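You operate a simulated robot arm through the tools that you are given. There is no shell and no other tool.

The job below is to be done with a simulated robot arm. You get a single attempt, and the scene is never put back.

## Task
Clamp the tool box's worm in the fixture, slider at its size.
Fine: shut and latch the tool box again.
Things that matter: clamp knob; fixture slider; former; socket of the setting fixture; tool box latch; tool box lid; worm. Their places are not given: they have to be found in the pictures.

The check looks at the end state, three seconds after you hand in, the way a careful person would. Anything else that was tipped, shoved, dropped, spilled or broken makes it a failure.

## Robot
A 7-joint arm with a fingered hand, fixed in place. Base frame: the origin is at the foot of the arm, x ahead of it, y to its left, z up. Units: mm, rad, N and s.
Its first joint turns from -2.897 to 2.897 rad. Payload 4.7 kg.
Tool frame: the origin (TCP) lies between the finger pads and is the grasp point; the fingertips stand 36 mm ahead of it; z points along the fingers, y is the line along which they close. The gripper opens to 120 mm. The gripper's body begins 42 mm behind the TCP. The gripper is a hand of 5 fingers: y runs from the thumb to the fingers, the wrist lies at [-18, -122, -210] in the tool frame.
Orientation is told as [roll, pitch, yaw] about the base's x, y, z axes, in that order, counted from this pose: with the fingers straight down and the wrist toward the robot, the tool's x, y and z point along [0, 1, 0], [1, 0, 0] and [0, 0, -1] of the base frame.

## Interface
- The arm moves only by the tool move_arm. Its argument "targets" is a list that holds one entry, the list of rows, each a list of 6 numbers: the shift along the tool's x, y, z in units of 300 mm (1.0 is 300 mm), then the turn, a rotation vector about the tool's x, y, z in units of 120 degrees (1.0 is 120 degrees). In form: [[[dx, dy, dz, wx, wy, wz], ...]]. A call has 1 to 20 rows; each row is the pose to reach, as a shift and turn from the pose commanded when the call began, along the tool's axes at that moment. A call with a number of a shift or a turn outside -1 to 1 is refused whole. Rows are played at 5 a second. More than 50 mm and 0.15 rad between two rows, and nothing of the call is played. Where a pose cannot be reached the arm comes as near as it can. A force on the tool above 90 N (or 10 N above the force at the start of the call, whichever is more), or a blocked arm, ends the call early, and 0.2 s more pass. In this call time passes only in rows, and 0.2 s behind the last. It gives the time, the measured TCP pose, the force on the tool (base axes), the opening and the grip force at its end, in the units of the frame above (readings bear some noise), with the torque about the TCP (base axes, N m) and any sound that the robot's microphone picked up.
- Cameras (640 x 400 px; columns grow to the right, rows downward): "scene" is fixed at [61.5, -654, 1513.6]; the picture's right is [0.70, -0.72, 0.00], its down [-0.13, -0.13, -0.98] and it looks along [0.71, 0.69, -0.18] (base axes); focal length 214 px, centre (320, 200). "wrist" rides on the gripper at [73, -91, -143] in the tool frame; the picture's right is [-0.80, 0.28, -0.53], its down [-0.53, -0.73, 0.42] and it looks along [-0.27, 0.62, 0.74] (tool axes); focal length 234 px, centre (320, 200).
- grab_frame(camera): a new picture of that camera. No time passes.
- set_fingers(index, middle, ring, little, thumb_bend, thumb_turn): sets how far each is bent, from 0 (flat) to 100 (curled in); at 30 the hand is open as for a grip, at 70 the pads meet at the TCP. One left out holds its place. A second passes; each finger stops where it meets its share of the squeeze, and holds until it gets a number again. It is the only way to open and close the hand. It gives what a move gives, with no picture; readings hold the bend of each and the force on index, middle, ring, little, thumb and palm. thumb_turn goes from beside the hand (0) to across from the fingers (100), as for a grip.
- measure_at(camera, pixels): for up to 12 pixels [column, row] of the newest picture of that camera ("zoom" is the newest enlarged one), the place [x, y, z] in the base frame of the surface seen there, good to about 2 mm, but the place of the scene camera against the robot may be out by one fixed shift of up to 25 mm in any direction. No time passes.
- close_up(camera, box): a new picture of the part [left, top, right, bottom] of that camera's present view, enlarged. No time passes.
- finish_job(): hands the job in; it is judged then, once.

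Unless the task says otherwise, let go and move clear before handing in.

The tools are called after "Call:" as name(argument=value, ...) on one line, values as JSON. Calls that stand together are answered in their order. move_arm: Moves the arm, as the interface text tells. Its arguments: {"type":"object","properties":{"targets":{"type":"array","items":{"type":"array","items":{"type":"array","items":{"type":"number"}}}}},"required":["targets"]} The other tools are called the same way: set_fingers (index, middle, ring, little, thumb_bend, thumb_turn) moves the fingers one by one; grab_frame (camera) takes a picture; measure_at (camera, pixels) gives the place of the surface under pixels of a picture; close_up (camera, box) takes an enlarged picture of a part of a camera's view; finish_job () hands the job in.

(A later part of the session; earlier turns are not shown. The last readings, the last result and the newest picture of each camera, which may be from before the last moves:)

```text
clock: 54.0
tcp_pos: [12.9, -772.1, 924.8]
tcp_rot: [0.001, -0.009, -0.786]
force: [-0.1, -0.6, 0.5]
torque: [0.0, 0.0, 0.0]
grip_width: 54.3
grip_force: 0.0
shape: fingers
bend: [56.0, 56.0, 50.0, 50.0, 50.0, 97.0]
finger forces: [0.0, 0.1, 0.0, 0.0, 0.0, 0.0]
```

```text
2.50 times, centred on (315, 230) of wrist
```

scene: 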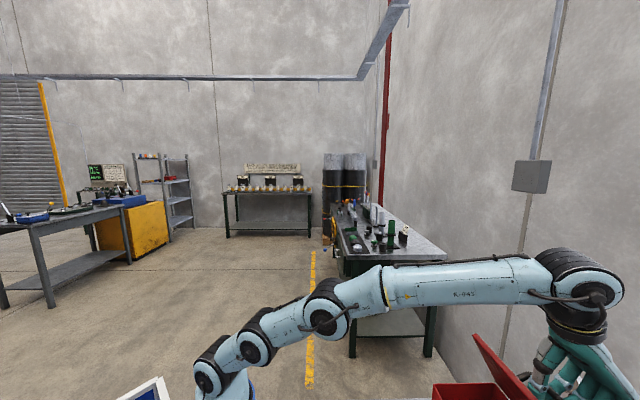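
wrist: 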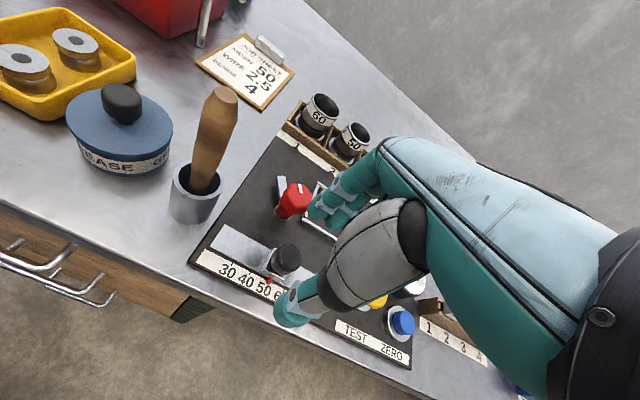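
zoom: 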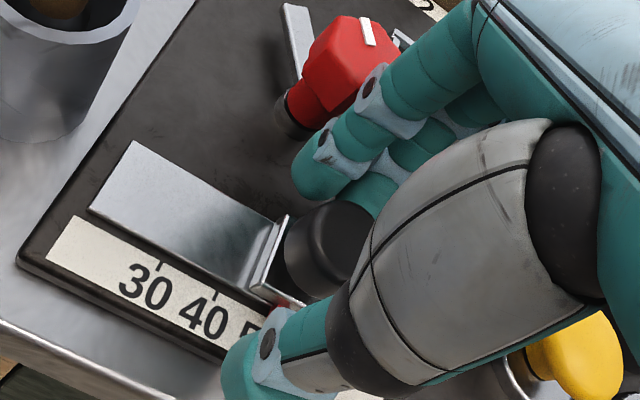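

The hand straddles the slider knob (zoom 325,245). I'll close index, middle and thumb on it.

Call:
set_fingers(index=67, middle=67, thumb_bend=80)

Call:
close_up(camera="wrist", box=[215, 150, 415, 310])

```text
clock: 55.0
tcp_pos: [12.5, -772.0, 925.8]
tcp_rot: [0.002, -0.007, -0.786]
force: [-5.6, 6.3, -2.8]
torque: [-0.13, 0.1, 0.17]
grip_width: 20.9
grip_force: 16.2
shape: fingers
bend: [64.0, 63.0, 50.0, 50.0, 66.0, 97.0]
finger forces: [3.6, 10.8, 0.0, 0.1, 18.3, 0.0]
```

```text
2.50 times, centred on (315, 230) of wrist
```

zoom: 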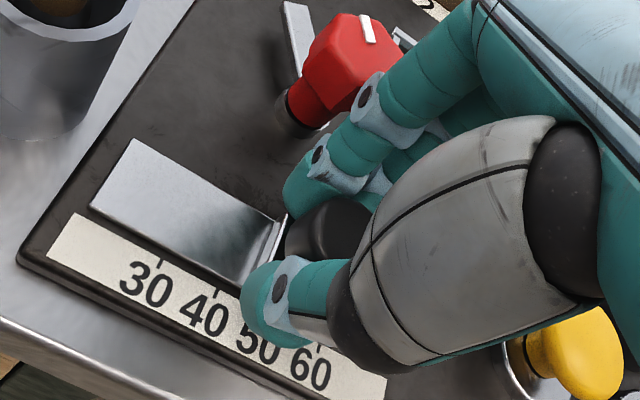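

The knob is held (width 21 mm, thumb 18 N). I'll slide it 43.6 mm along the scale toward 30 (tool +x) in small steps.

Call:
move_arm(targets=[[[0.024, 0, 0, 0, 0, 0], [0.048, 0, 0, 0, 0, 0], [0.073, 0, 0, 0, 0, 0], [0.097, 0, 0, 0, 0, 0], [0.121, 0, 0, 0, 0, 0], [0.1453, 0, 0, 0, 0, 0]]])

Call:
close_up(camera="wrist", box=[215, 150, 415, 310])

```text
clock: 56.4
tcp_pos: [42.8, -740.8, 925.3]
tcp_rot: [0.0, -0.008, -0.787]
force: [-16.5, 5.9, 0.4]
torque: [-0.3, -0.01, -0.55]
grip_width: 20.5
grip_force: 22.3
shape: fingers
bend: [64.0, 64.0, 53.0, 50.0, 66.0, 97.0]
finger forces: [4.1, 11.2, 11.0, 0.0, 17.7, 0.1]
```

```text
2.50 times, centred on (315, 230) of wrist
```

zoom: 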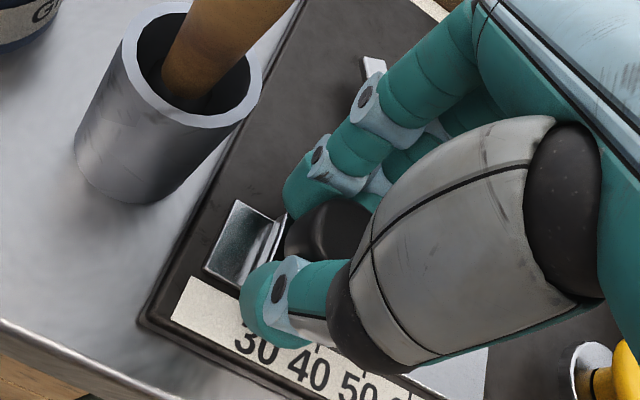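

The slider moved to the 30 area, but the ring finger now feels 11 N from the red knob. I'll curl ring and little away, open the grip and rise to check.

Call:
set_fingers(ring=60, little=60)

Call:
set_fingers(index=58, middle=58, thumb_bend=50)

Call:
move_arm(targets=[[[0, 0, -0.06, 0, 0, 0], [0, 0, -0.14, 0, 0, 0], [0, -0.04, -0.25, 0, 0, 0], [0, -0.08, -0.35, 0, 0, 0]]])

Call:
grab_frame(camera="wrist")

```text
clock: 57.4
tcp_pos: [44.2, -741.5, 925.5]
tcp_rot: [0.0, -0.008, -0.785]
force: [-9.4, 8.3, 0.5]
torque: [-0.09, 0.15, 0.17]
grip_width: 20.3
grip_force: 16.9
shape: fingers
bend: [64.0, 64.0, 60.0, 60.0, 66.0, 97.0]
finger forces: [3.4, 10.9, 0.1, 0.0, 19.0, 0.0]
```

```text
clock: 58.4
tcp_pos: [45.0, -740.8, 924.3]
tcp_rot: [-0.001, -0.01, -0.786]
force: [-1.5, 7.8, 3.3]
torque: [-0.18, -0.1, 0.14]
grip_width: 51.8
grip_force: 4.1
shape: fingers
bend: [57.0, 61.0, 60.0, 60.0, 50.0, 97.0]
finger forces: [0.1, 8.6, 0.1, 0.1, 0.0, 0.1]
```

```text
clock: 59.4
tcp_pos: [25.8, -721.7, 1031.3]
tcp_rot: [0.002, -0.007, -0.787]
force: [0.3, -0.1, -0.2]
torque: [0.0, 0.0, 0.0]
grip_width: 52.0
grip_force: 0.1
shape: fingers
bend: [57.0, 57.0, 60.0, 60.0, 50.0, 97.0]
finger forces: [0.0, 0.0, 0.0, 0.0, 0.0, 0.0]
```

```text
taken
```

wrist: 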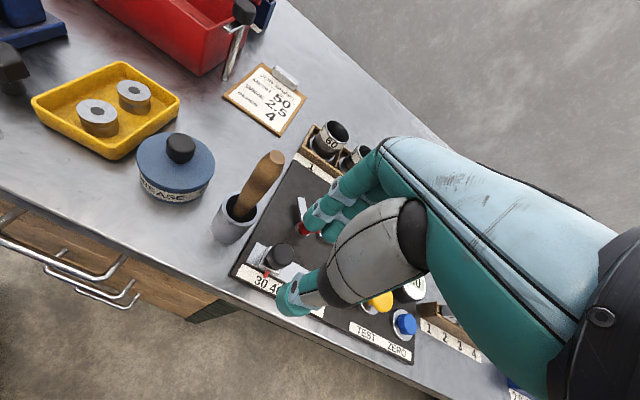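

I'll shift the hand to the right to get an unobstructed view of the slider and the red knob.

Call:
move_arm(targets=[[[-0.12, -0.03, -0.03, 0, 0, 0], [-0.25, -0.06, -0.06, 0, 0, 0], [-0.38, -0.09, -0.09, 0, 0, 0], [-0.5, -0.1, -0.1, 0, 0, 0]]])

Call:
grab_frame(camera="wrist")

Call:
close_up(camera="wrist", box=[120, 120, 360, 280])

```text
clock: 60.4
tcp_pos: [-71.1, -779.8, 1059.1]
tcp_rot: [-0.005, -0.011, -0.785]
force: [0.0, -0.1, 1.3]
torque: [-0.03, 0.03, -0.02]
grip_width: 52.2
grip_force: 0.1
shape: fingers
bend: [57.0, 57.0, 60.0, 60.0, 50.0, 98.0]
finger forces: [0.0, 0.0, 0.1, 0.0, 0.0, 0.0]
out of reach, approached as far as the arm can: row 3, 4
```

```text
taken
```

wrist: 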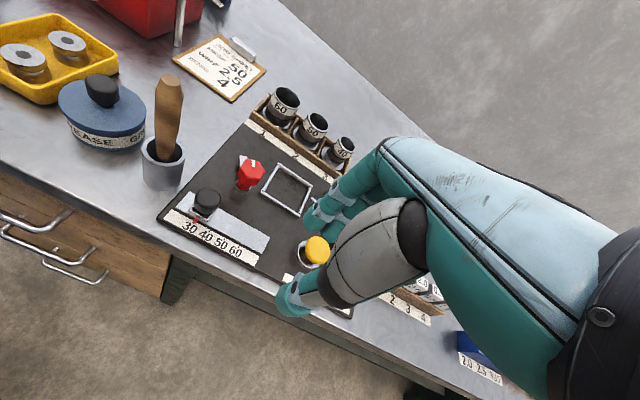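

```text
2.50 times, centred on (240, 200) of wrist
```

zoom: 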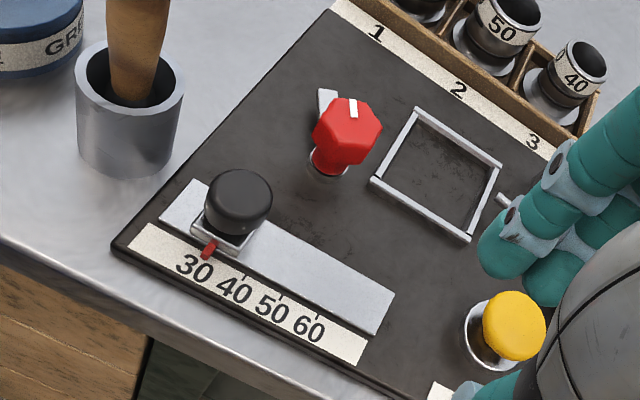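

The slider block is now at the 30 end (zoom 235,205), with the pointer near the 30 tick (208,250). I'll enlarge this and measure.

Call:
close_up(camera="wrist", box=[155, 170, 275, 270])

Call:
measure_at(camera="zoom", pixels=[[212, 140], [205, 150], [218, 125], [200, 160], [245, 160], [300, 205], [395, 270], [352, 240], [270, 80], [248, 170], [302, 215], [215, 135]])

```text
4.00 times, centred on (215, 220) of wrist
```

zoom: 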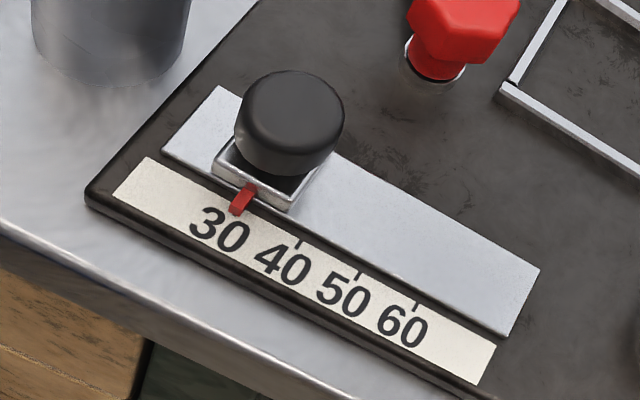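

```text
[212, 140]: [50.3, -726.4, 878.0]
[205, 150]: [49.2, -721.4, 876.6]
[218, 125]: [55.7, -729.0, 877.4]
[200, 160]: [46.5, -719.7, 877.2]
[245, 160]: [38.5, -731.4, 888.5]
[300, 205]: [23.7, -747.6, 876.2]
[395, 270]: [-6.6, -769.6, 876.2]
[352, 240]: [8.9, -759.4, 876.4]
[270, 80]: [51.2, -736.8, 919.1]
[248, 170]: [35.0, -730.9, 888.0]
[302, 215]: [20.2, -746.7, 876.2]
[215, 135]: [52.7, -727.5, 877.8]
```

I'll measure the pointer tip (235,210) and the visible ticks to judge the offset from 30.

Call:
measure_at(camera="zoom", pixels=[[236, 208], [240, 200], [246, 192], [233, 212], [298, 243], [357, 276], [415, 307], [292, 120], [255, 120], [330, 125], [290, 85], [285, 150]])

Call:
close_up(camera="wrist", box=[190, 195, 250, 245])

```text
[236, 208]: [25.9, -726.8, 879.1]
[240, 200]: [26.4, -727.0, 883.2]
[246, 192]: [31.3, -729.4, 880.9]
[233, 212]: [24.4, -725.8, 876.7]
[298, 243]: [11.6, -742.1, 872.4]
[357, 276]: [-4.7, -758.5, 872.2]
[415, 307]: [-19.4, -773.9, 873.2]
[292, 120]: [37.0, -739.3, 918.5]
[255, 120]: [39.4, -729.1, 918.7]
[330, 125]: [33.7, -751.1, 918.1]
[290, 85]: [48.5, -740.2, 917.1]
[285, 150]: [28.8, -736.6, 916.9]
```

```text
8.00 times, centred on (220, 220) of wrist
```

zoom: 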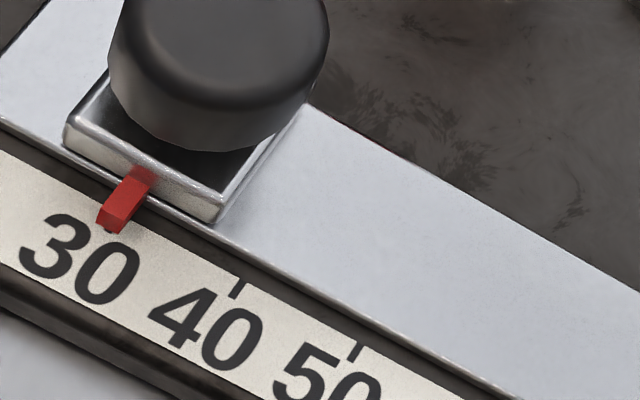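

The pointer is at v≈495.2 and the 30 tick computes to v≈494.8, so the slider sits at 30. Now I'll check whether the red clamp knob was turned by the ring finger.

Call:
close_up(camera="wrist", box=[220, 140, 330, 230])

Call:
measure_at(camera="zoom", pixels=[[118, 90], [125, 110], [140, 105], [115, 105], [185, 95], [185, 130], [135, 165], [205, 165], [240, 115], [155, 190], [165, 215], [175, 150]])

```text
4.44 times, centred on (275, 185) of wrist
```

zoom: 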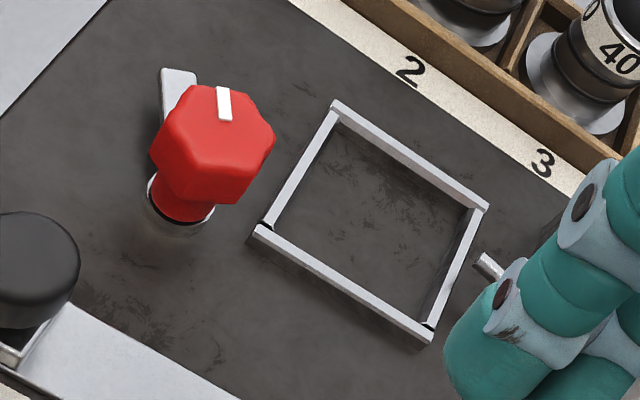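

```text
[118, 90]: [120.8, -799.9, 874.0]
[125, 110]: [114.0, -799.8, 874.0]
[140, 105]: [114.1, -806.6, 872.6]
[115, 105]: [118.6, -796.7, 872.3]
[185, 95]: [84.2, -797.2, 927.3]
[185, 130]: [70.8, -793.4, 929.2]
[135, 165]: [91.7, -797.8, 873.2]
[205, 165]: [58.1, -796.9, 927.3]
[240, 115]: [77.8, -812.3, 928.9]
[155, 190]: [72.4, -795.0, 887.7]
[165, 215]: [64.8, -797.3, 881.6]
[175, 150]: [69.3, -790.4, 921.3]
```

Call:
measure_at(camera="zoom", pixels=[[180, 74], [165, 74], [195, 76], [170, 95], [195, 90], [222, 90], [228, 115], [160, 140], [270, 140], [235, 160], [215, 130], [255, 100]])

Call:
measure_at(camera="zoom", pixels=[[338, 108], [482, 208], [430, 335], [262, 232], [340, 125], [465, 212], [425, 320], [278, 225], [345, 180], [450, 270], [310, 170], [370, 290]])

```text
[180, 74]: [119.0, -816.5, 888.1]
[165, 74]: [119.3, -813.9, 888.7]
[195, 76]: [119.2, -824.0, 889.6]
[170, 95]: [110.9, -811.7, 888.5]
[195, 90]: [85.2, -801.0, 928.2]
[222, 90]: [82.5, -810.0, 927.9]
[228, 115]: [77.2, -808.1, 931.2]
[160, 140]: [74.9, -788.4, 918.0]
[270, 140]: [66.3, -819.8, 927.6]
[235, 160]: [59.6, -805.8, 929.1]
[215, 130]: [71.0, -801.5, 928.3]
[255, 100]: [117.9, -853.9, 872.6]
```

```text
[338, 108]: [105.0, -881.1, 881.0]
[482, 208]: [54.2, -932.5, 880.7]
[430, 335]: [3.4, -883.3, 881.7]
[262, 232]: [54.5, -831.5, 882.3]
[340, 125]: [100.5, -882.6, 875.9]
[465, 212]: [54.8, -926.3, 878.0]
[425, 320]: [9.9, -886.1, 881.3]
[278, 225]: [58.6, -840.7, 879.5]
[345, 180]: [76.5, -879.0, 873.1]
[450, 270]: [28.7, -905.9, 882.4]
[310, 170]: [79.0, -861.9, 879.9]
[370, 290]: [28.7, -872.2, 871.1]
```

The clamp bar is still open, pointing about -16° (tip near 119,-819), practically unmoved, and the socket centre is (54.3,-882). Now I'll go back to the tool box for the worm, first rising.

Call:
move_arm(targets=[[[0, 0, -0.13, 0, 0, 0], [0.1, 0, -0.25, 0, 0, 0], [0.25, 0.04, -0.27, 0, 0, 0], [0.4, 0.1, -0.27, 0, 0, 0], [0.55, 0.16, -0.27, 0, 0, 0], [0.7, 0.22, -0.27, 0, 0, 0], [0.83, 0.28, -0.27, 0, 0, 0], [0.95, 0.33, -0.27, 0, 0, 0]]])

Call:
grab_frame(camera="wrist")

```text
clock: 62.2
tcp_pos: [199.2, -651.6, 1135.5]
tcp_rot: [0.002, -0.009, -0.789]
force: [-0.8, -0.3, -1.0]
torque: [0.0, -0.01, -0.01]
grip_width: 52.1
grip_force: 0.0
shape: fingers
bend: [57.0, 57.0, 60.0, 60.0, 50.0, 98.0]
finger forces: [0.0, 0.0, 0.0, 0.1, 0.0, 0.0]
out of reach, approached as far as the arm can: row 1, 2
```

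```text
taken
```

wrist: 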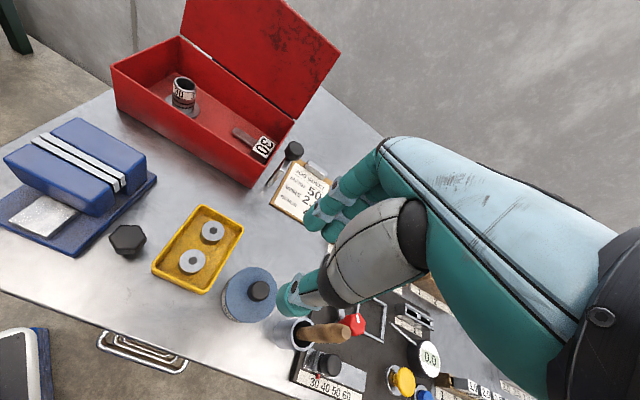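

I'm at (199,-652,1135) with the box open ahead. I'll preshape the fingers and move above the worm at (573.5,-645.5).

Call:
set_fingers(index=50, middle=50, ring=50, little=50, thumb_bend=45)

Call:
move_arm(targets=[[[0.1, 0.096, 0, 0, 0, 0], [0.2, 0.193, 0, 0, 0, 0], [0.3, 0.289, 0, 0, 0, 0], [0.4, 0.386, 0, 0, 0, 0], [0.5, 0.482, 0, 0, 0, 0], [0.6, 0.579, 0, 0, 0, 0], [0.7, 0.675, 0, 0, 0, 0], [0.8, 0.772, 0, 0, 0, 0], [0.897, 0.868, 0, 0, 0, 0]]])

Call:
grab_frame(camera="wrist")

```text
clock: 63.2
tcp_pos: [201.3, -651.3, 1135.8]
tcp_rot: [-0.001, -0.009, -0.785]
force: [0.2, 0.3, 0.9]
torque: [0.02, -0.04, -0.02]
grip_width: 70.1
grip_force: 0.1
shape: fingers
bend: [50.0, 50.0, 50.0, 50.0, 45.0, 98.0]
finger forces: [0.1, 0.0, 0.0, 0.1, 0.0, 0.1]
```

```text
clock: 65.2
tcp_pos: [572.0, -646.1, 1138.9]
tcp_rot: [0.001, -0.009, -0.786]
force: [-1.1, -0.4, 1.0]
torque: [0.04, -0.07, 0.03]
grip_width: 70.3
grip_force: 0.0
shape: fingers
bend: [50.0, 50.0, 50.0, 50.0, 45.0, 98.0]
finger forces: [0.0, 0.0, 0.1, 0.0, 0.1, 0.1]
```

```text
taken
```

wrist: 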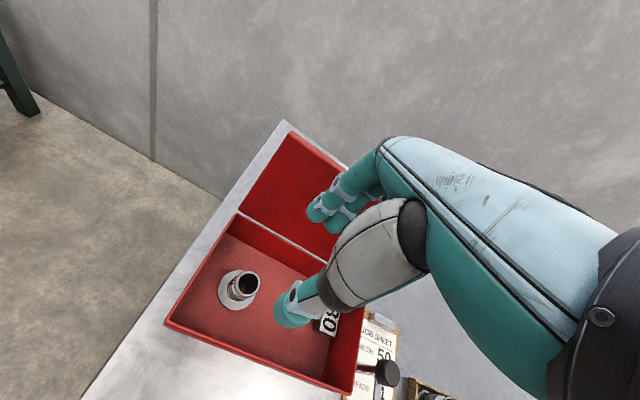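

The tube's rim shows at (246,286), matching the expected (248,284). I'll measure it more finely from here.

Call:
close_up(camera="wrist", box=[200, 240, 300, 330])

Call:
measure_at(camera="zoom", pixels=[[205, 135], [260, 150], [243, 107], [225, 178], [290, 215], [210, 170], [85, 195], [150, 300], [150, 135], [225, 270], [110, 260], [95, 165]])

```text
4.44 times, centred on (250, 285) of wrist
```

zoom: 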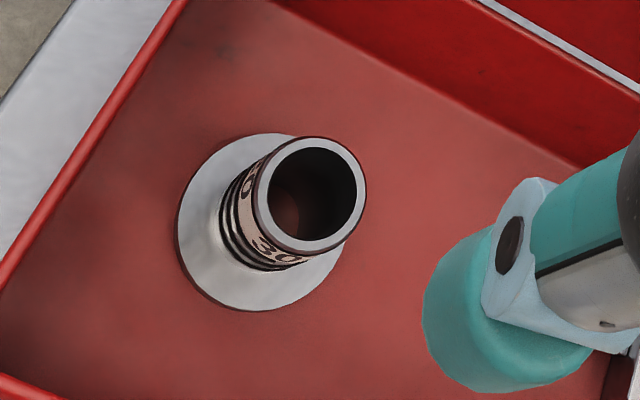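

```text
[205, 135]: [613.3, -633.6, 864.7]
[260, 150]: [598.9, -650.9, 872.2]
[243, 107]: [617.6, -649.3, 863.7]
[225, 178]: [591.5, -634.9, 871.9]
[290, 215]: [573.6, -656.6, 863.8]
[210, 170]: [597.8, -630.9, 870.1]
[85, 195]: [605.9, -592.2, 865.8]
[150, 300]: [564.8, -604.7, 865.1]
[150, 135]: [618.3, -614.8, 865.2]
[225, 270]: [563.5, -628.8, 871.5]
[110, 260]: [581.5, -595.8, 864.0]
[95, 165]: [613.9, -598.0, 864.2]
```

Call:
measure_at(camera="zoom", pixels=[[259, 205], [361, 190], [305, 142], [312, 247], [345, 235], [272, 160], [183, 225], [262, 306], [240, 137], [200, 280], [190, 190], [320, 285]])

```text
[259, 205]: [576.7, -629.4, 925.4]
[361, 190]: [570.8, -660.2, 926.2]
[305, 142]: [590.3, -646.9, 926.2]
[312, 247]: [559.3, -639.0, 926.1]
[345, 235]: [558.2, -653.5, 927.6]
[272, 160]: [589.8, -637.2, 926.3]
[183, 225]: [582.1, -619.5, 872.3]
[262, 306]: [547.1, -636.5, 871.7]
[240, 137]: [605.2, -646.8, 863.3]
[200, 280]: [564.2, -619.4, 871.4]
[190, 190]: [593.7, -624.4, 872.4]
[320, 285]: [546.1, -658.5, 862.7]
```

The worm axis is at about (573.8,-645), tube outer radius ≈18, flange radius ≈28.5. I'll descend to z≈985 first and check clearances to the box walls and lid.

Call:
move_arm(targets=[[[0.003, 0.001, 0.14, 0, 0, 0], [0.007, 0.002, 0.28, 0, 0, 0], [0.007, 0.002, 0.4, 0, 0, 0], [0.007, 0.002, 0.51, 0, 0, 0]]])

Call:
grab_frame(camera="wrist")

Call:
close_up(camera="scene", box=[400, 260, 640, 400])

```text
clock: 66.2
tcp_pos: [577.8, -645.1, 984.5]
tcp_rot: [0.001, -0.008, -0.785]
force: [-0.4, 0.8, 1.1]
torque: [-0.01, -0.01, 0.0]
grip_width: 70.3
grip_force: 0.0
shape: fingers
bend: [50.0, 50.0, 50.0, 50.0, 45.0, 98.0]
finger forces: [0.0, 0.0, 0.0, 0.0, 0.0, 0.0]
```

```text
taken
```

wrist: 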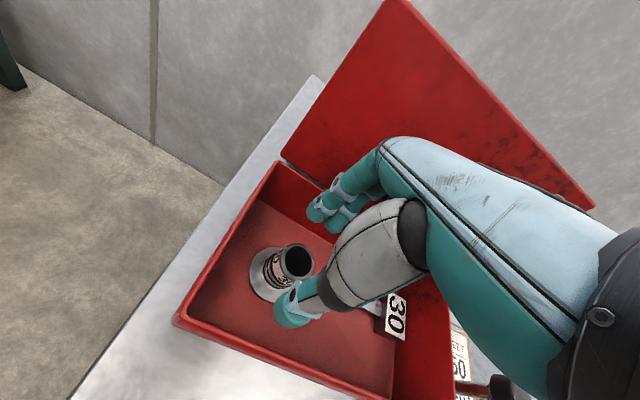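

```text
2.67 times, centred on (520, 330) of scene
```

zoom: 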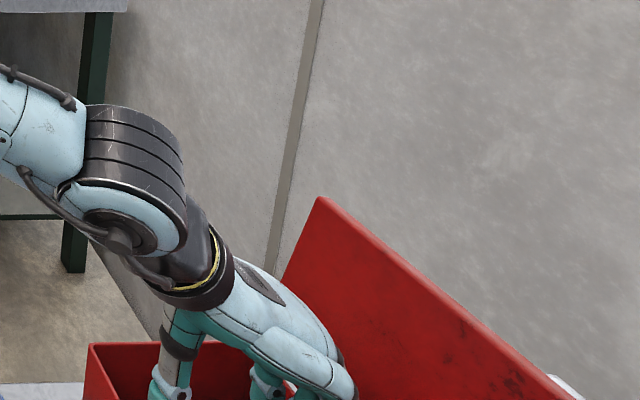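

The rim is at (297,262) where (296,259) was expected, so the hand is centred. I'll descend another 61 mm into the box around the tube.

Call:
move_arm(targets=[[[0, 0, 0.05, 0, 0, 0], [0, 0, 0.1, 0, 0, 0], [0, 0, 0.155, 0, 0, 0], [0, 0, 0.203, 0, 0, 0]]])

Call:
grab_frame(camera="wrist")

```text
clock: 67.2
tcp_pos: [579.3, -645.0, 923.6]
tcp_rot: [0.0, -0.009, -0.786]
force: [0.2, 0.2, -0.2]
torque: [-0.01, 0.02, 0.0]
grip_width: 70.2
grip_force: 0.1
shape: fingers
bend: [50.0, 50.0, 50.0, 50.0, 45.0, 98.0]
finger forces: [0.1, 0.0, 0.0, 0.0, 0.0, 0.0]
```

```text
taken
```

wrist: 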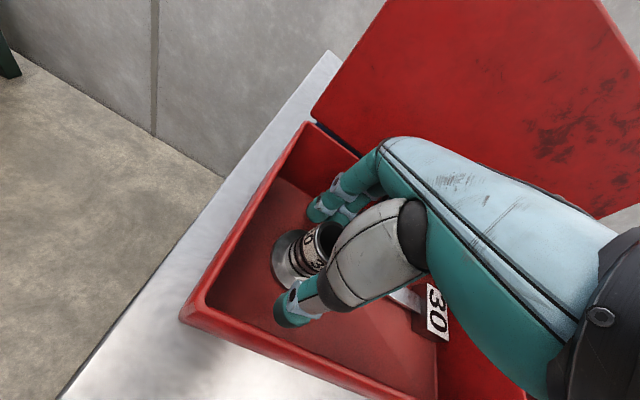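

The hand is around the tube with no contact forces. I'll enlarge to check the centring before closing.

Call:
close_up(camera="wrist", box=[250, 170, 410, 340])

Call:
measure_at(camera="zoom", pixels=[[255, 145], [275, 125], [300, 122], [245, 170], [150, 160], [200, 230], [130, 200]])

```text
2.35 times, centred on (330, 255) of wrist
```

zoom: 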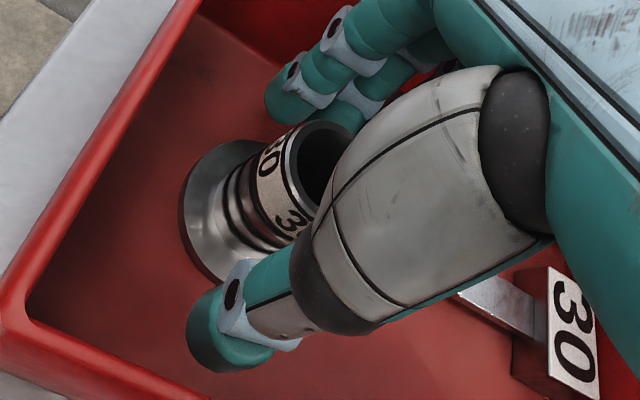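

```text
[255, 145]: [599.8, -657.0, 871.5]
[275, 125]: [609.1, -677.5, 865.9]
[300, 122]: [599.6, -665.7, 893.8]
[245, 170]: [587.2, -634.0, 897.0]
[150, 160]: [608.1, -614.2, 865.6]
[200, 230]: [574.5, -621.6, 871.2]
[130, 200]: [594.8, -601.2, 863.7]
```

The tube sits between thumb and fingers. I'll shift 2-3 mm to centre, then close index, middle and thumb in two stages.

Call:
move_arm(targets=[[[-0.008, -0.008, 0, 0, 0, 0]]])

Call:
set_fingers(index=57, middle=57, thumb_bend=60)

Call:
set_fingers(index=68, middle=68, thumb_bend=80)

Call:
close_up(camera="wrist", box=[250, 170, 410, 340])

```text
clock: 67.6
tcp_pos: [574.1, -644.2, 923.9]
tcp_rot: [-0.001, -0.008, -0.784]
force: [0.0, -0.4, 0.7]
torque: [0.02, 0.03, 0.0]
grip_width: 70.3
grip_force: 0.2
shape: fingers
bend: [50.0, 50.0, 50.0, 50.0, 45.0, 98.0]
finger forces: [0.0, 0.0, 0.1, 0.0, 0.1, 0.0]
```

```text
clock: 68.6
tcp_pos: [574.9, -643.4, 924.6]
tcp_rot: [0.0, -0.008, -0.784]
force: [0.5, 0.4, 0.4]
torque: [0.02, -0.03, 0.02]
grip_width: 39.5
grip_force: 0.0
shape: fingers
bend: [56.0, 56.0, 50.0, 50.0, 60.0, 98.0]
finger forces: [0.0, 0.1, 0.0, 0.0, 0.0, 0.0]
```

```text
clock: 69.6
tcp_pos: [574.5, -644.7, 923.5]
tcp_rot: [0.001, -0.01, -0.785]
force: [0.3, 0.8, 1.2]
torque: [-0.09, -0.06, 0.06]
grip_width: 29.6
grip_force: 18.6
shape: fingers
bend: [57.0, 62.0, 50.0, 50.0, 68.0, 95.0]
finger forces: [9.8, 8.1, 0.0, 0.0, 18.7, 0.0]
```

```text
2.35 times, centred on (330, 255) of wrist
```

zoom: 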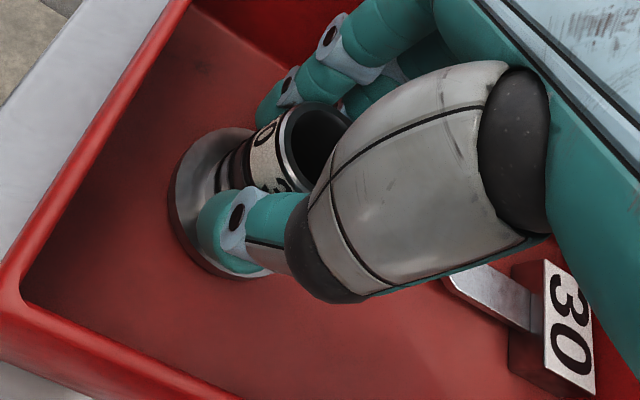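

The grip is balanced (9.8, 8.1 and 18.7 N thumb). I'll lift slowly 40 mm and check that the worm comes along.

Call:
move_arm(targets=[[[0, 0, -0.02, 0, 0, 0], [0, 0, -0.04, 0, 0, 0], [0, 0, -0.07, 0, 0, 0], [0, 0, -0.1, 0, 0, 0], [0, 0, -0.135, 0, 0, 0]]])

Call:
close_up(camera="wrist", box=[250, 170, 410, 340])

```text
clock: 70.8
tcp_pos: [573.9, -643.3, 965.2]
tcp_rot: [0.0, -0.008, -0.787]
force: [0.1, -0.2, -4.2]
torque: [0.0, 0.02, 0.05]
grip_width: 29.5
grip_force: 18.4
shape: fingers
bend: [57.0, 62.0, 50.0, 50.0, 69.0, 95.0]
finger forces: [10.2, 7.9, 0.0, 0.0, 18.2, 0.1]
```

```text
2.35 times, centred on (330, 255) of wrist
```

zoom: 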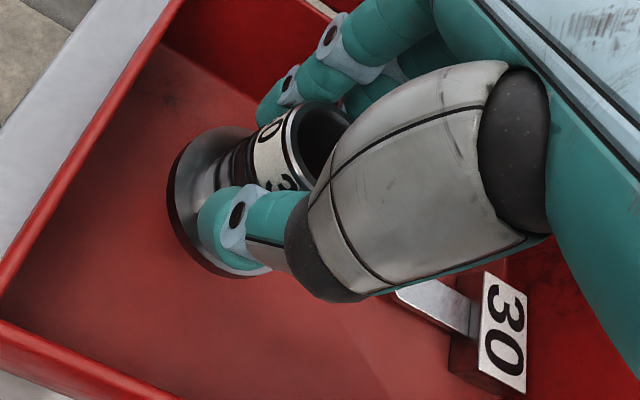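

The worm is lifted (about 4 N of weight). I'll measure the flange's edge to know how the worm sits relative to the TCP, then raise it out.

Call:
grab_frame(camera="wrist")

Call:
close_up(camera="wrist", box=[310, 215, 380, 265])

Call:
measure_at(camera="wrist", pixels=[[323, 238], [324, 245], [327, 251], [332, 258], [338, 227], [345, 225], [350, 224], [372, 222], [365, 225], [380, 216], [330, 232], [360, 235]])

```text
taken
```

wrist: 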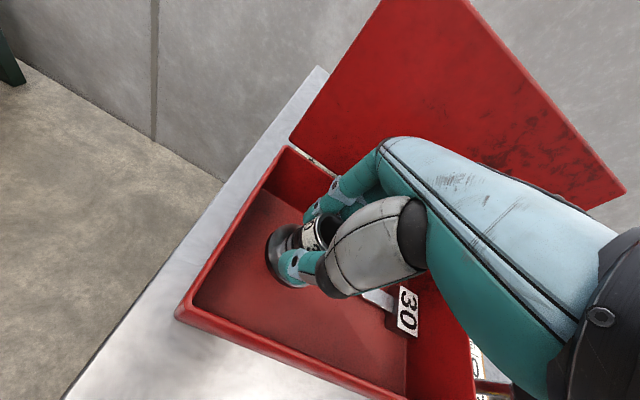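

```text
8.00 times, centred on (345, 240) of wrist
```

zoom: 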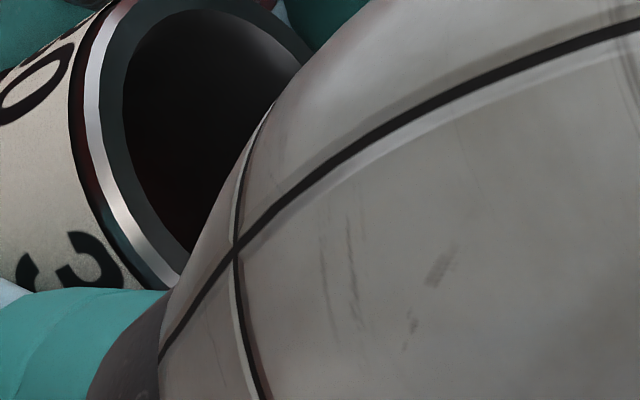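

```text
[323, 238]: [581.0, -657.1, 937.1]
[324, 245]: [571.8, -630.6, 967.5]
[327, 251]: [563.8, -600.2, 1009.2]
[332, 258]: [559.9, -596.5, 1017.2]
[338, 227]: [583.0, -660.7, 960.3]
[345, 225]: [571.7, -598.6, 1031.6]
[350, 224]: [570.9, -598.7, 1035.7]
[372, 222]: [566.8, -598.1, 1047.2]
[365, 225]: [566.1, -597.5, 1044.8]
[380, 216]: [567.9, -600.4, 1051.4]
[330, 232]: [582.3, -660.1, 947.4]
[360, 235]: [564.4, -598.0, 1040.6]
```

Call:
close_up(camera="wrist", box=[255, 195, 355, 295])

Call:
measure_at(camera="zoom", pixels=[[113, 200], [118, 170], [128, 250], [150, 140], [190, 125], [165, 290], [320, 110], [335, 160], [370, 210], [330, 130], [200, 310], [130, 180]])

```text
4.00 times, centred on (305, 245) of wrist
```

zoom: 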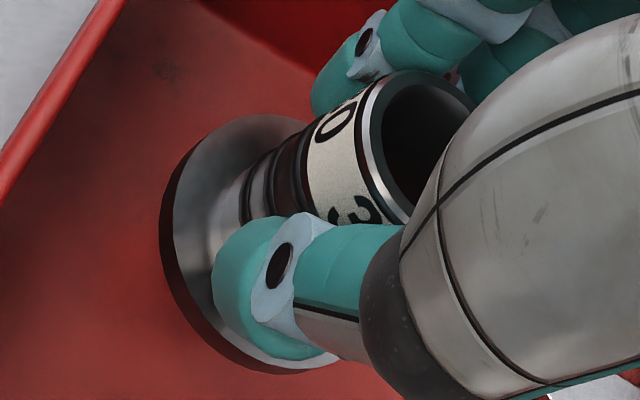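

```text
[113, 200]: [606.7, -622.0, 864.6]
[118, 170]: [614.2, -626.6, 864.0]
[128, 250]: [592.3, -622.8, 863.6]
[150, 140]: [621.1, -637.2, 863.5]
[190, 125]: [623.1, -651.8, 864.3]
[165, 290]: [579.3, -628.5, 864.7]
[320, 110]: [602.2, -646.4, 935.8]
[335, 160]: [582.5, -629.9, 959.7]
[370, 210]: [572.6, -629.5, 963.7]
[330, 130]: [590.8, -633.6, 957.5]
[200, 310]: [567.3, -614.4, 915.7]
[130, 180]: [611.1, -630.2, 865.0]
```

Call:
measure_at(camera="zoom", pixels=[[180, 200], [184, 230], [195, 170], [205, 285], [232, 330], [290, 360], [225, 132], [262, 120], [175, 215], [363, 130], [372, 180], [385, 95]])

```text
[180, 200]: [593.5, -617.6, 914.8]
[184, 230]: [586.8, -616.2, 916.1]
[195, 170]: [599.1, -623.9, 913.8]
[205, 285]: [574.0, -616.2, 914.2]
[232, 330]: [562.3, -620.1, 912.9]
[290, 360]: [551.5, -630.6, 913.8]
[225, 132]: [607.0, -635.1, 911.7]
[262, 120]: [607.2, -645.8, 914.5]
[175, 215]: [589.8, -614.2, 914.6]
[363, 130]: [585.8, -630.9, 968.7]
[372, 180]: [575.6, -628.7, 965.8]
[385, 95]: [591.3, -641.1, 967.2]
```

The flange centre is about (579.3,-643.7), i.e. roughly 4 mm off the TCP, with radius ≈28.8. I'll lift the worm well clear and carry it back out of the box.

Call:
move_arm(targets=[[[0, 0, -0.12, 0, 0, 0], [0, 0, -0.26, 0, 0, 0], [0, 0, -0.4, 0, 0, 0], [0, 0, -0.53, 0, 0, 0], [-0.08, -0.09, -0.55, 0, 0, 0], [-0.18, -0.19, -0.55, 0, 0, 0], [-0.29, -0.29, -0.55, 0, 0, 0], [-0.4, -0.4, -0.55, 0, 0, 0]]])

Call:
grab_frame(camera="wrist")

```text
clock: 72.6
tcp_pos: [405.9, -642.5, 1128.5]
tcp_rot: [0.0, -0.009, -0.784]
force: [0.6, 0.2, -3.6]
torque: [0.0, 0.08, 0.04]
grip_width: 29.4
grip_force: 18.2
shape: fingers
bend: [57.0, 62.0, 50.0, 50.0, 70.0, 95.0]
finger forces: [10.3, 7.9, 0.1, 0.1, 18.0, 0.0]
```

```text
taken
```

wrist: 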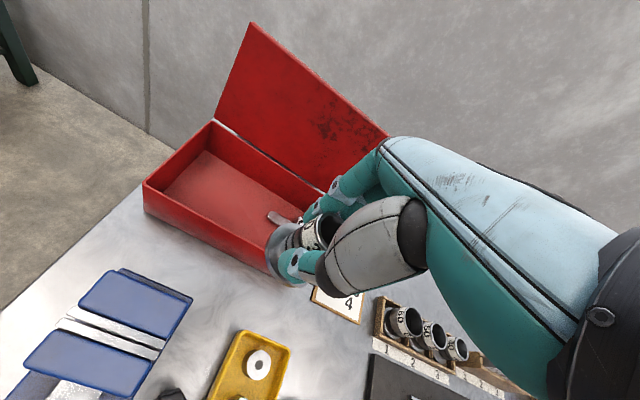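

The worm is out and held (weight ≈3.6 N). I'll carry it toward the fixture at this height.

Call:
move_arm(targets=[[[-0.12, -0.02, 0, 0, 0, 0], [-0.25, -0.05, 0, 0, 0, 0], [-0.38, -0.08, 0, 0, 0, 0], [-0.52, -0.1, 0, 0, 0, 0], [-0.66, -0.13, 0, 0, 0, 0], [-0.8, -0.16, 0, 0, 0, 0], [-0.95, -0.18, 0, 0, 0, 0]]])

Call:
move_arm(targets=[[[-0.11, -0.02, 0, 0, 0, 0], [-0.23, -0.05, 0, 0, 0, 0], [-0.35, -0.07, 0, 0, 0, 0], [-0.455, -0.098, 0, 0, 0, 0]]])

Call:
grab_frame(camera="wrist")

```text
clock: 74.2
tcp_pos: [163.0, -804.6, 1126.2]
tcp_rot: [-0.001, -0.009, -0.785]
force: [0.4, 1.4, -1.2]
torque: [-0.01, 0.06, -0.05]
grip_width: 29.2
grip_force: 18.0
shape: fingers
bend: [57.0, 62.0, 50.0, 50.0, 70.0, 95.0]
finger forces: [10.5, 7.8, 0.0, 0.1, 17.9, 0.0]
```

```text
clock: 75.2
tcp_pos: [112.2, -824.3, 1115.0]
tcp_rot: [-0.002, -0.009, -0.785]
force: [0.1, 0.9, -3.4]
torque: [-0.01, 0.03, -0.02]
grip_width: 29.0
grip_force: 18.8
shape: fingers
bend: [56.0, 62.0, 50.0, 50.0, 70.0, 95.0]
finger forces: [10.4, 8.0, 0.0, 0.0, 18.0, 0.1]
out of reach, approached as far as the arm can: row 2, 3, 4
```

```text
taken
```

wrist: 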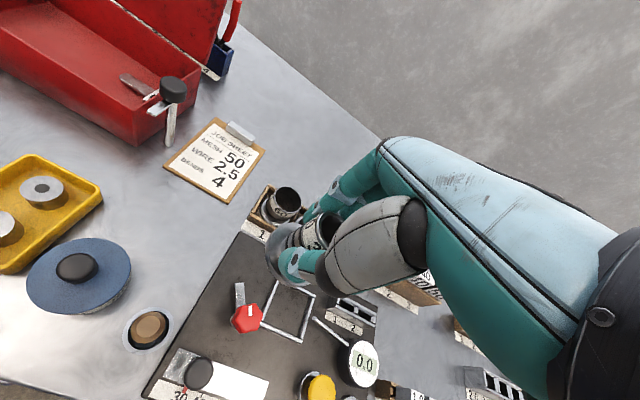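

At yaw -45° the socket is out of reach from this side. I'll measure the neighbours (dial probe at 314,319; slot stand at 345,315) and then turn the hand toward yaw -80° before going on.

Call:
measure_at(camera="wrist", pixels=[[315, 320], [325, 327], [337, 336], [355, 350], [345, 305], [335, 322], [246, 318], [240, 292], [290, 310], [278, 203], [265, 228], [320, 285]])

Call:
close_up(camera="wrist", box=[220, 180, 400, 390])

```text
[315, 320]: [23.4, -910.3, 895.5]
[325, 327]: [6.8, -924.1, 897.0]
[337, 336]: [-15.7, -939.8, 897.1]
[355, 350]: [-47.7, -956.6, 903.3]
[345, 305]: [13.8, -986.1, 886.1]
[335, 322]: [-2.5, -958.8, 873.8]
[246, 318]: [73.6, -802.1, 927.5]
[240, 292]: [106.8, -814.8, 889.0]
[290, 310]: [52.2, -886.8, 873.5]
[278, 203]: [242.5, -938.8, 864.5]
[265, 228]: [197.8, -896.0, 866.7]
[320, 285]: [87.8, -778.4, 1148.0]
```

```text
1.90 times, centred on (310, 285) of wrist
```

zoom: 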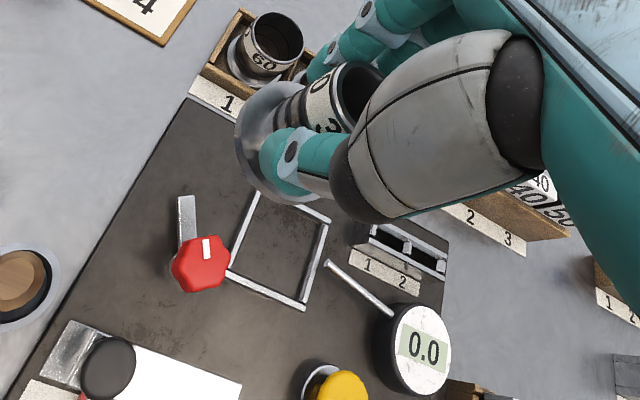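

The dial probe reaches to (23,-910) at z≈896, so I must keep ring and little finger away from it. I'll open those slightly and turn to yaw -65° while moving over the socket.

Call:
set_fingers(ring=44, little=44)

Call:
move_arm(targets=[[[-0.04, 0, 0, 0, 0, 0.055], [-0.09, -0.004, 0.03, 0, 0, 0.11], [-0.15, -0.008, 0.08, 0, 0, 0.1667], [-0.21, -0.012, 0.13, 0, 0, 0.1667], [-0.279, -0.017, 0.18, 0, 0, 0.1667]]])

Call:
grab_frame(camera="wrist")

```text
clock: 76.2
tcp_pos: [111.7, -824.4, 1114.4]
tcp_rot: [0.0, -0.009, -0.786]
force: [-0.3, -0.7, -3.4]
torque: [0.0, 0.0, 0.02]
grip_width: 28.9
grip_force: 18.2
shape: fingers
bend: [56.0, 62.0, 44.0, 44.0, 70.0, 95.0]
finger forces: [10.5, 8.0, 0.0, 0.0, 18.0, 0.0]
```

```text
clock: 77.4
tcp_pos: [50.8, -876.7, 1057.9]
tcp_rot: [0.001, -0.01, -1.136]
force: [-0.9, 0.5, -1.2]
torque: [-0.03, 0.04, -0.06]
grip_width: 28.9
grip_force: 18.2
shape: fingers
bend: [56.0, 62.0, 44.0, 44.0, 70.0, 95.0]
finger forces: [10.3, 8.2, 0.0, 0.0, 17.9, 0.1]
out of reach, approached as far as the arm can: row 5
```

```text
taken
```

wrist: 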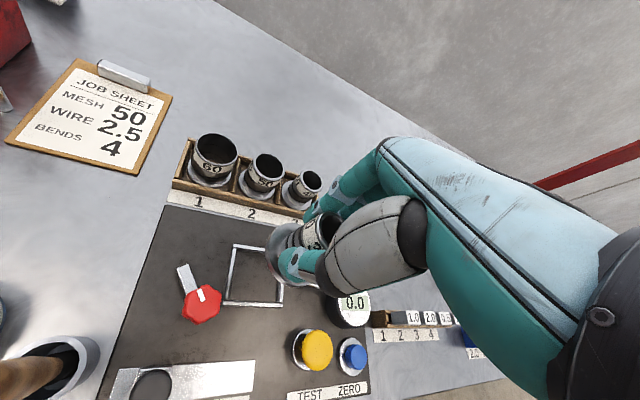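

The worm is nearly over the socket, just at a reach limit. I'll turn a further 7° for margin, open ring and little a bit more away from the probe, and lower to z≈1000 to compare worm and frame.

Call:
set_fingers(ring=38, little=38)

Call:
move_arm(targets=[[[0, 0, 0, 0, 0, 0.03], [-0.003, 0.003, 0.06, 0, 0, 0.058], [-0.007, 0.0067, 0.13, 0, 0, 0.058], [-0.007, 0.0067, 0.193, 0, 0, 0.058]]])

Call:
grab_frame(camera="wrist")

Call:
close_up(camera="wrist", box=[220, 190, 360, 310])

```text
clock: 78.4
tcp_pos: [50.2, -876.7, 1054.7]
tcp_rot: [0.003, -0.007, -1.135]
force: [-1.0, 0.2, -3.5]
torque: [-0.01, 0.05, 0.0]
grip_width: 28.7
grip_force: 17.9
shape: fingers
bend: [56.0, 62.0, 38.0, 38.0, 70.0, 95.0]
finger forces: [10.3, 8.1, 0.0, 0.0, 17.7, 0.0]
```

```text
clock: 79.4
tcp_pos: [50.2, -878.5, 999.6]
tcp_rot: [0.004, -0.007, -1.255]
force: [0.2, 0.1, -3.6]
torque: [0.01, 0.04, -0.01]
grip_width: 28.8
grip_force: 18.7
shape: fingers
bend: [56.0, 62.0, 38.0, 38.0, 70.0, 95.0]
finger forces: [10.2, 8.3, 0.0, 0.0, 17.9, 0.0]
```

```text
taken
```

wrist: 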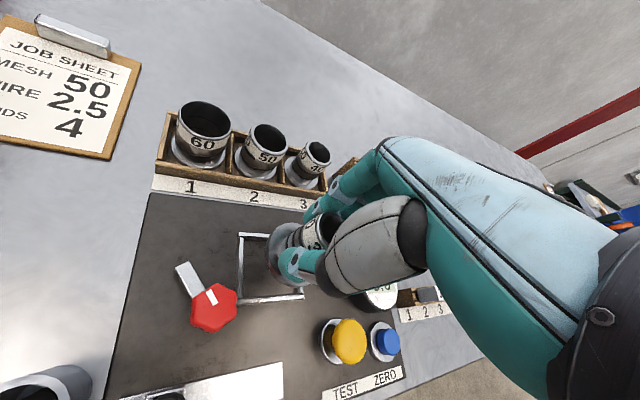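

```text
3.33 times, centred on (290, 250) of wrist
```

zoom: 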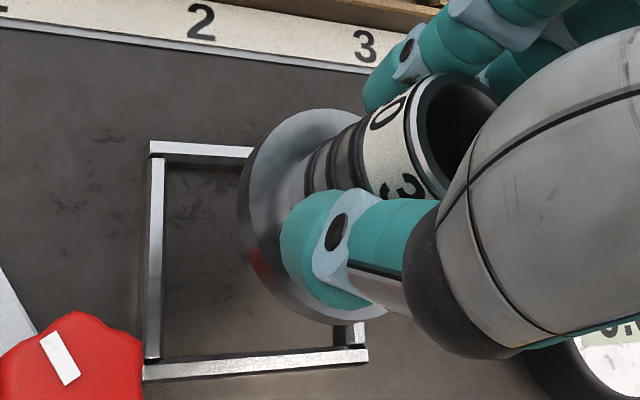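

Now worm and frame are in one picture. I'll measure flange edge points and frame corners together to align them.

Call:
measure_at(camera="zoom", pixels=[[253, 190], [250, 220], [256, 165], [275, 130], [310, 112], [262, 262], [285, 298], [315, 318], [340, 113], [250, 205], [270, 280], [355, 120]])

Call:
measure_at(camera="zoom", pixels=[[153, 146], [245, 152], [156, 160], [150, 300], [152, 355], [147, 375], [365, 352], [250, 365], [200, 240], [158, 200], [355, 330], [200, 150]])

```text
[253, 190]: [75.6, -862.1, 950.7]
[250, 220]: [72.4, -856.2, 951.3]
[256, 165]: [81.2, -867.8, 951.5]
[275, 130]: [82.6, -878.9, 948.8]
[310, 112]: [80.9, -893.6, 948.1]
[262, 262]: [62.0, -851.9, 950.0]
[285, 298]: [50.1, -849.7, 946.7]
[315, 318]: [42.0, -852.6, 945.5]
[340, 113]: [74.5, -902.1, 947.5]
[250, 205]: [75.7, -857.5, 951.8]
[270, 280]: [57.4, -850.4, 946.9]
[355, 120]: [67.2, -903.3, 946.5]
```

```text
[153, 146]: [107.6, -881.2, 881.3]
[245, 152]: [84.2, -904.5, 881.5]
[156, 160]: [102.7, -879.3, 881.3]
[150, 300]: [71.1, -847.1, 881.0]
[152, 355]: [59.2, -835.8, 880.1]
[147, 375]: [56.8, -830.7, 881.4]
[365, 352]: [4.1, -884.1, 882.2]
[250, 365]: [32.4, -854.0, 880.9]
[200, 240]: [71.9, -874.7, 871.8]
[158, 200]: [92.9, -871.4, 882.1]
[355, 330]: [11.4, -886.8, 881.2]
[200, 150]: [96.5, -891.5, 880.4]
```

Call:
measure_at(camera="zoom", pixels=[[410, 110], [408, 140], [420, 180], [433, 197], [425, 88], [450, 74], [475, 78], [490, 88], [245, 235], [300, 308], [330, 316], [262, 148]])

Call:
measure_at(camera="zoom", pixels=[[258, 190], [258, 220], [262, 165], [280, 132], [312, 116], [268, 262], [290, 296], [318, 314], [340, 118], [275, 220], [290, 160], [300, 190]])

```text
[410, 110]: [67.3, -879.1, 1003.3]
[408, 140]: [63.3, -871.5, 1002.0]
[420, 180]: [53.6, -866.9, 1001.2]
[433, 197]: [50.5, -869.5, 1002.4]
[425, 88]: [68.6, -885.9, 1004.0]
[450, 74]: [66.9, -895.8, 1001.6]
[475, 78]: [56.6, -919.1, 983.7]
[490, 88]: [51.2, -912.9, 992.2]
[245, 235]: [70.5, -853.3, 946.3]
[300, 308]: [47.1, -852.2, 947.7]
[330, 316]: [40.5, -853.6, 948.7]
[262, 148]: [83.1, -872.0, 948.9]
```

```text
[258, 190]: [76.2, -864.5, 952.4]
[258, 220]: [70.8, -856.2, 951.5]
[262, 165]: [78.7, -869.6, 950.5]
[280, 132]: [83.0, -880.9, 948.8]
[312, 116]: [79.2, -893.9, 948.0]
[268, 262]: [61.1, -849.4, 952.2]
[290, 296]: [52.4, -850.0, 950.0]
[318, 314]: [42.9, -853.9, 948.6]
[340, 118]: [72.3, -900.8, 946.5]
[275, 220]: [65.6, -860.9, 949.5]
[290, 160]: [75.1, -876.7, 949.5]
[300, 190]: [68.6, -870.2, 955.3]
```

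Flange centre ≈(54.8,-879), rim centre ≈(52.3,-883.7): the worm leans about 5° in the grip. I'll tilt the hand ~4.5° to right it, shift slightly to the frame's centre (55,-882.3) and lower 39 mm, then re-measure.

Call:
move_arm(targets=[[[0.003, 0.0006, 0.04, -0.014, -0.0145, 0], [0.007, 0.0012, 0.09, -0.028, -0.029, 0], [0.007, 0.0012, 0.13, -0.028, -0.029, 0]]])

Call:
close_up(camera="wrist", box=[220, 190, 360, 310])

```text
clock: 80.2
tcp_pos: [53.6, -878.1, 958.8]
tcp_rot: [-0.057, -0.066, -1.256]
force: [0.2, -0.1, -2.7]
torque: [0.03, -0.01, 0.01]
grip_width: 28.4
grip_force: 18.0
shape: fingers
bend: [56.0, 62.0, 38.0, 38.0, 70.0, 95.0]
finger forces: [10.1, 8.3, 0.1, 0.1, 17.9, 0.0]
```

```text
3.33 times, centred on (290, 250) of wrist
```

zoom: 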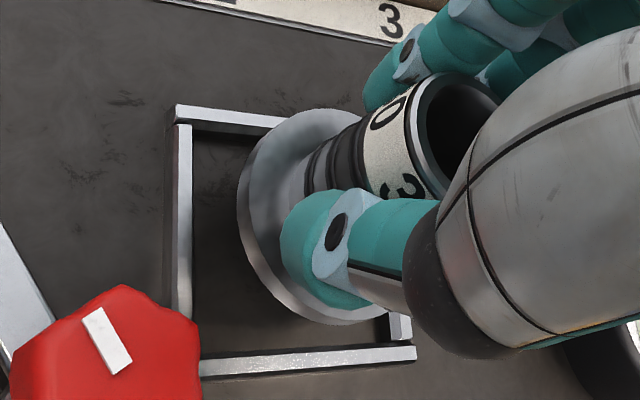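

Call:
measure_at(camera="zoom", pixels=[[253, 190], [250, 220], [256, 165], [275, 130], [310, 112], [262, 262], [285, 298], [315, 316], [340, 115], [255, 240], [270, 280], [330, 113]])

Call:
measure_at(camera="zoom", pixels=[[410, 110], [408, 140], [420, 180], [433, 197], [425, 88], [450, 74], [180, 110], [412, 352], [190, 130], [185, 200], [187, 300], [300, 365]])

```text
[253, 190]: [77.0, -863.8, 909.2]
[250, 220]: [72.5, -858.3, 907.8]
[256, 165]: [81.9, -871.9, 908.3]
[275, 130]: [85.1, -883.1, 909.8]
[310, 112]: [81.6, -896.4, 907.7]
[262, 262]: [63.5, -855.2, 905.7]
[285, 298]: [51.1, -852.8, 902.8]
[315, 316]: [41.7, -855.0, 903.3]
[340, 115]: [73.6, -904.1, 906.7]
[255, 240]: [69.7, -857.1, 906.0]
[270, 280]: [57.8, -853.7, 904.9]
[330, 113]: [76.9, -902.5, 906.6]
```

```text
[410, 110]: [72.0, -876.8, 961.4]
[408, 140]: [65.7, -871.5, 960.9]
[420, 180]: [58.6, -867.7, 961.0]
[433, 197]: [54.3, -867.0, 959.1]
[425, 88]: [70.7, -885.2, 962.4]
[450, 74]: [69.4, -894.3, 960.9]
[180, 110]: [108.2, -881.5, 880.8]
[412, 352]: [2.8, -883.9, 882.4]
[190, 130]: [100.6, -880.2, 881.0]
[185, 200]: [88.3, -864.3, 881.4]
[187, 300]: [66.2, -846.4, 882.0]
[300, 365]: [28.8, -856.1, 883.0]
```

The worm is now nearly upright: flange centre (55.8,-881.5) against the frame centre (55.5,-882.6). I'll correct the rest of the tilt and go straight down 14 mm, to just above the frame.

Call:
move_arm(targets=[[[0.001, -0.0015, 0.023, -0.006, -0.0025, 0], [0.0018, -0.003, 0.0467, -0.0115, -0.005, 0]]])

Call:
close_up(camera="wrist", box=[220, 190, 360, 310])

Call:
measure_at(camera="zoom", pixels=[[253, 190], [250, 220], [256, 165], [275, 130], [310, 112], [262, 262], [285, 298], [315, 316], [340, 115], [255, 240], [270, 280], [330, 113]])

```text
clock: 80.8
tcp_pos: [52.0, -877.9, 944.3]
tcp_rot: [-0.068, -0.089, -1.252]
force: [0.6, 0.3, -3.3]
torque: [0.02, 0.0, -0.01]
grip_width: 28.6
grip_force: 18.0
shape: fingers
bend: [56.0, 62.0, 38.0, 38.0, 70.0, 95.0]
finger forces: [10.1, 8.2, 0.1, 0.0, 17.9, 0.0]
```

```text
3.33 times, centred on (290, 250) of wrist
```

zoom: 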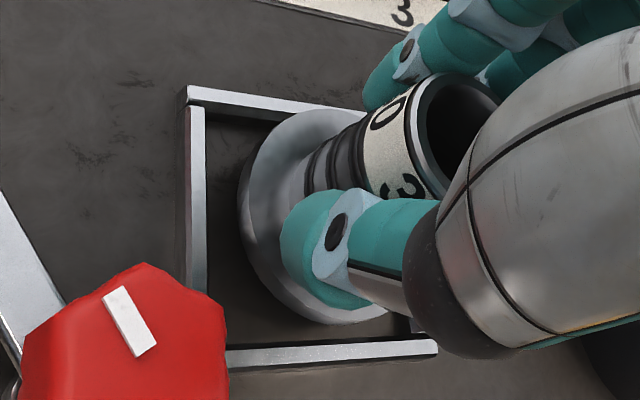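

```text
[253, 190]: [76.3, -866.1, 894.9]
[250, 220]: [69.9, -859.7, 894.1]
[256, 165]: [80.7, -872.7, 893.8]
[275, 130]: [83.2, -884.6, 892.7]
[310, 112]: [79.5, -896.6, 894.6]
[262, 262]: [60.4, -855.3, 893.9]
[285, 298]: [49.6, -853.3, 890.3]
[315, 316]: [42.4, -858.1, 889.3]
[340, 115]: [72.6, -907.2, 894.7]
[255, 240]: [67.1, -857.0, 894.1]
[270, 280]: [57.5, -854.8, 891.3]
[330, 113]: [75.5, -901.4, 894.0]
```

The flange is level now (z≈894) with centre ≈(54.5,-883). I'll re-measure the frame's inner edges in this same picture before the final lowering.

Call:
measure_at(camera="zoom", pixels=[[185, 92], [330, 106], [432, 350], [232, 362], [200, 115], [204, 200], [206, 270], [250, 112], [420, 335], [330, 345], [190, 180], [300, 355]])

```text
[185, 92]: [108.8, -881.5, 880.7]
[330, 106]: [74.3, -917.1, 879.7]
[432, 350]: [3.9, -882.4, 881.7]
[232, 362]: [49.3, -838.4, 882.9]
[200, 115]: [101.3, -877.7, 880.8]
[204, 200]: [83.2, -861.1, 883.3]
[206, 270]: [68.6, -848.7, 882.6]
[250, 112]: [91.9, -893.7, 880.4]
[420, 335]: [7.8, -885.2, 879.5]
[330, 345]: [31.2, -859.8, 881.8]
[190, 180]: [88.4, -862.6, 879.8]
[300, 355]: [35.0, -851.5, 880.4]
```

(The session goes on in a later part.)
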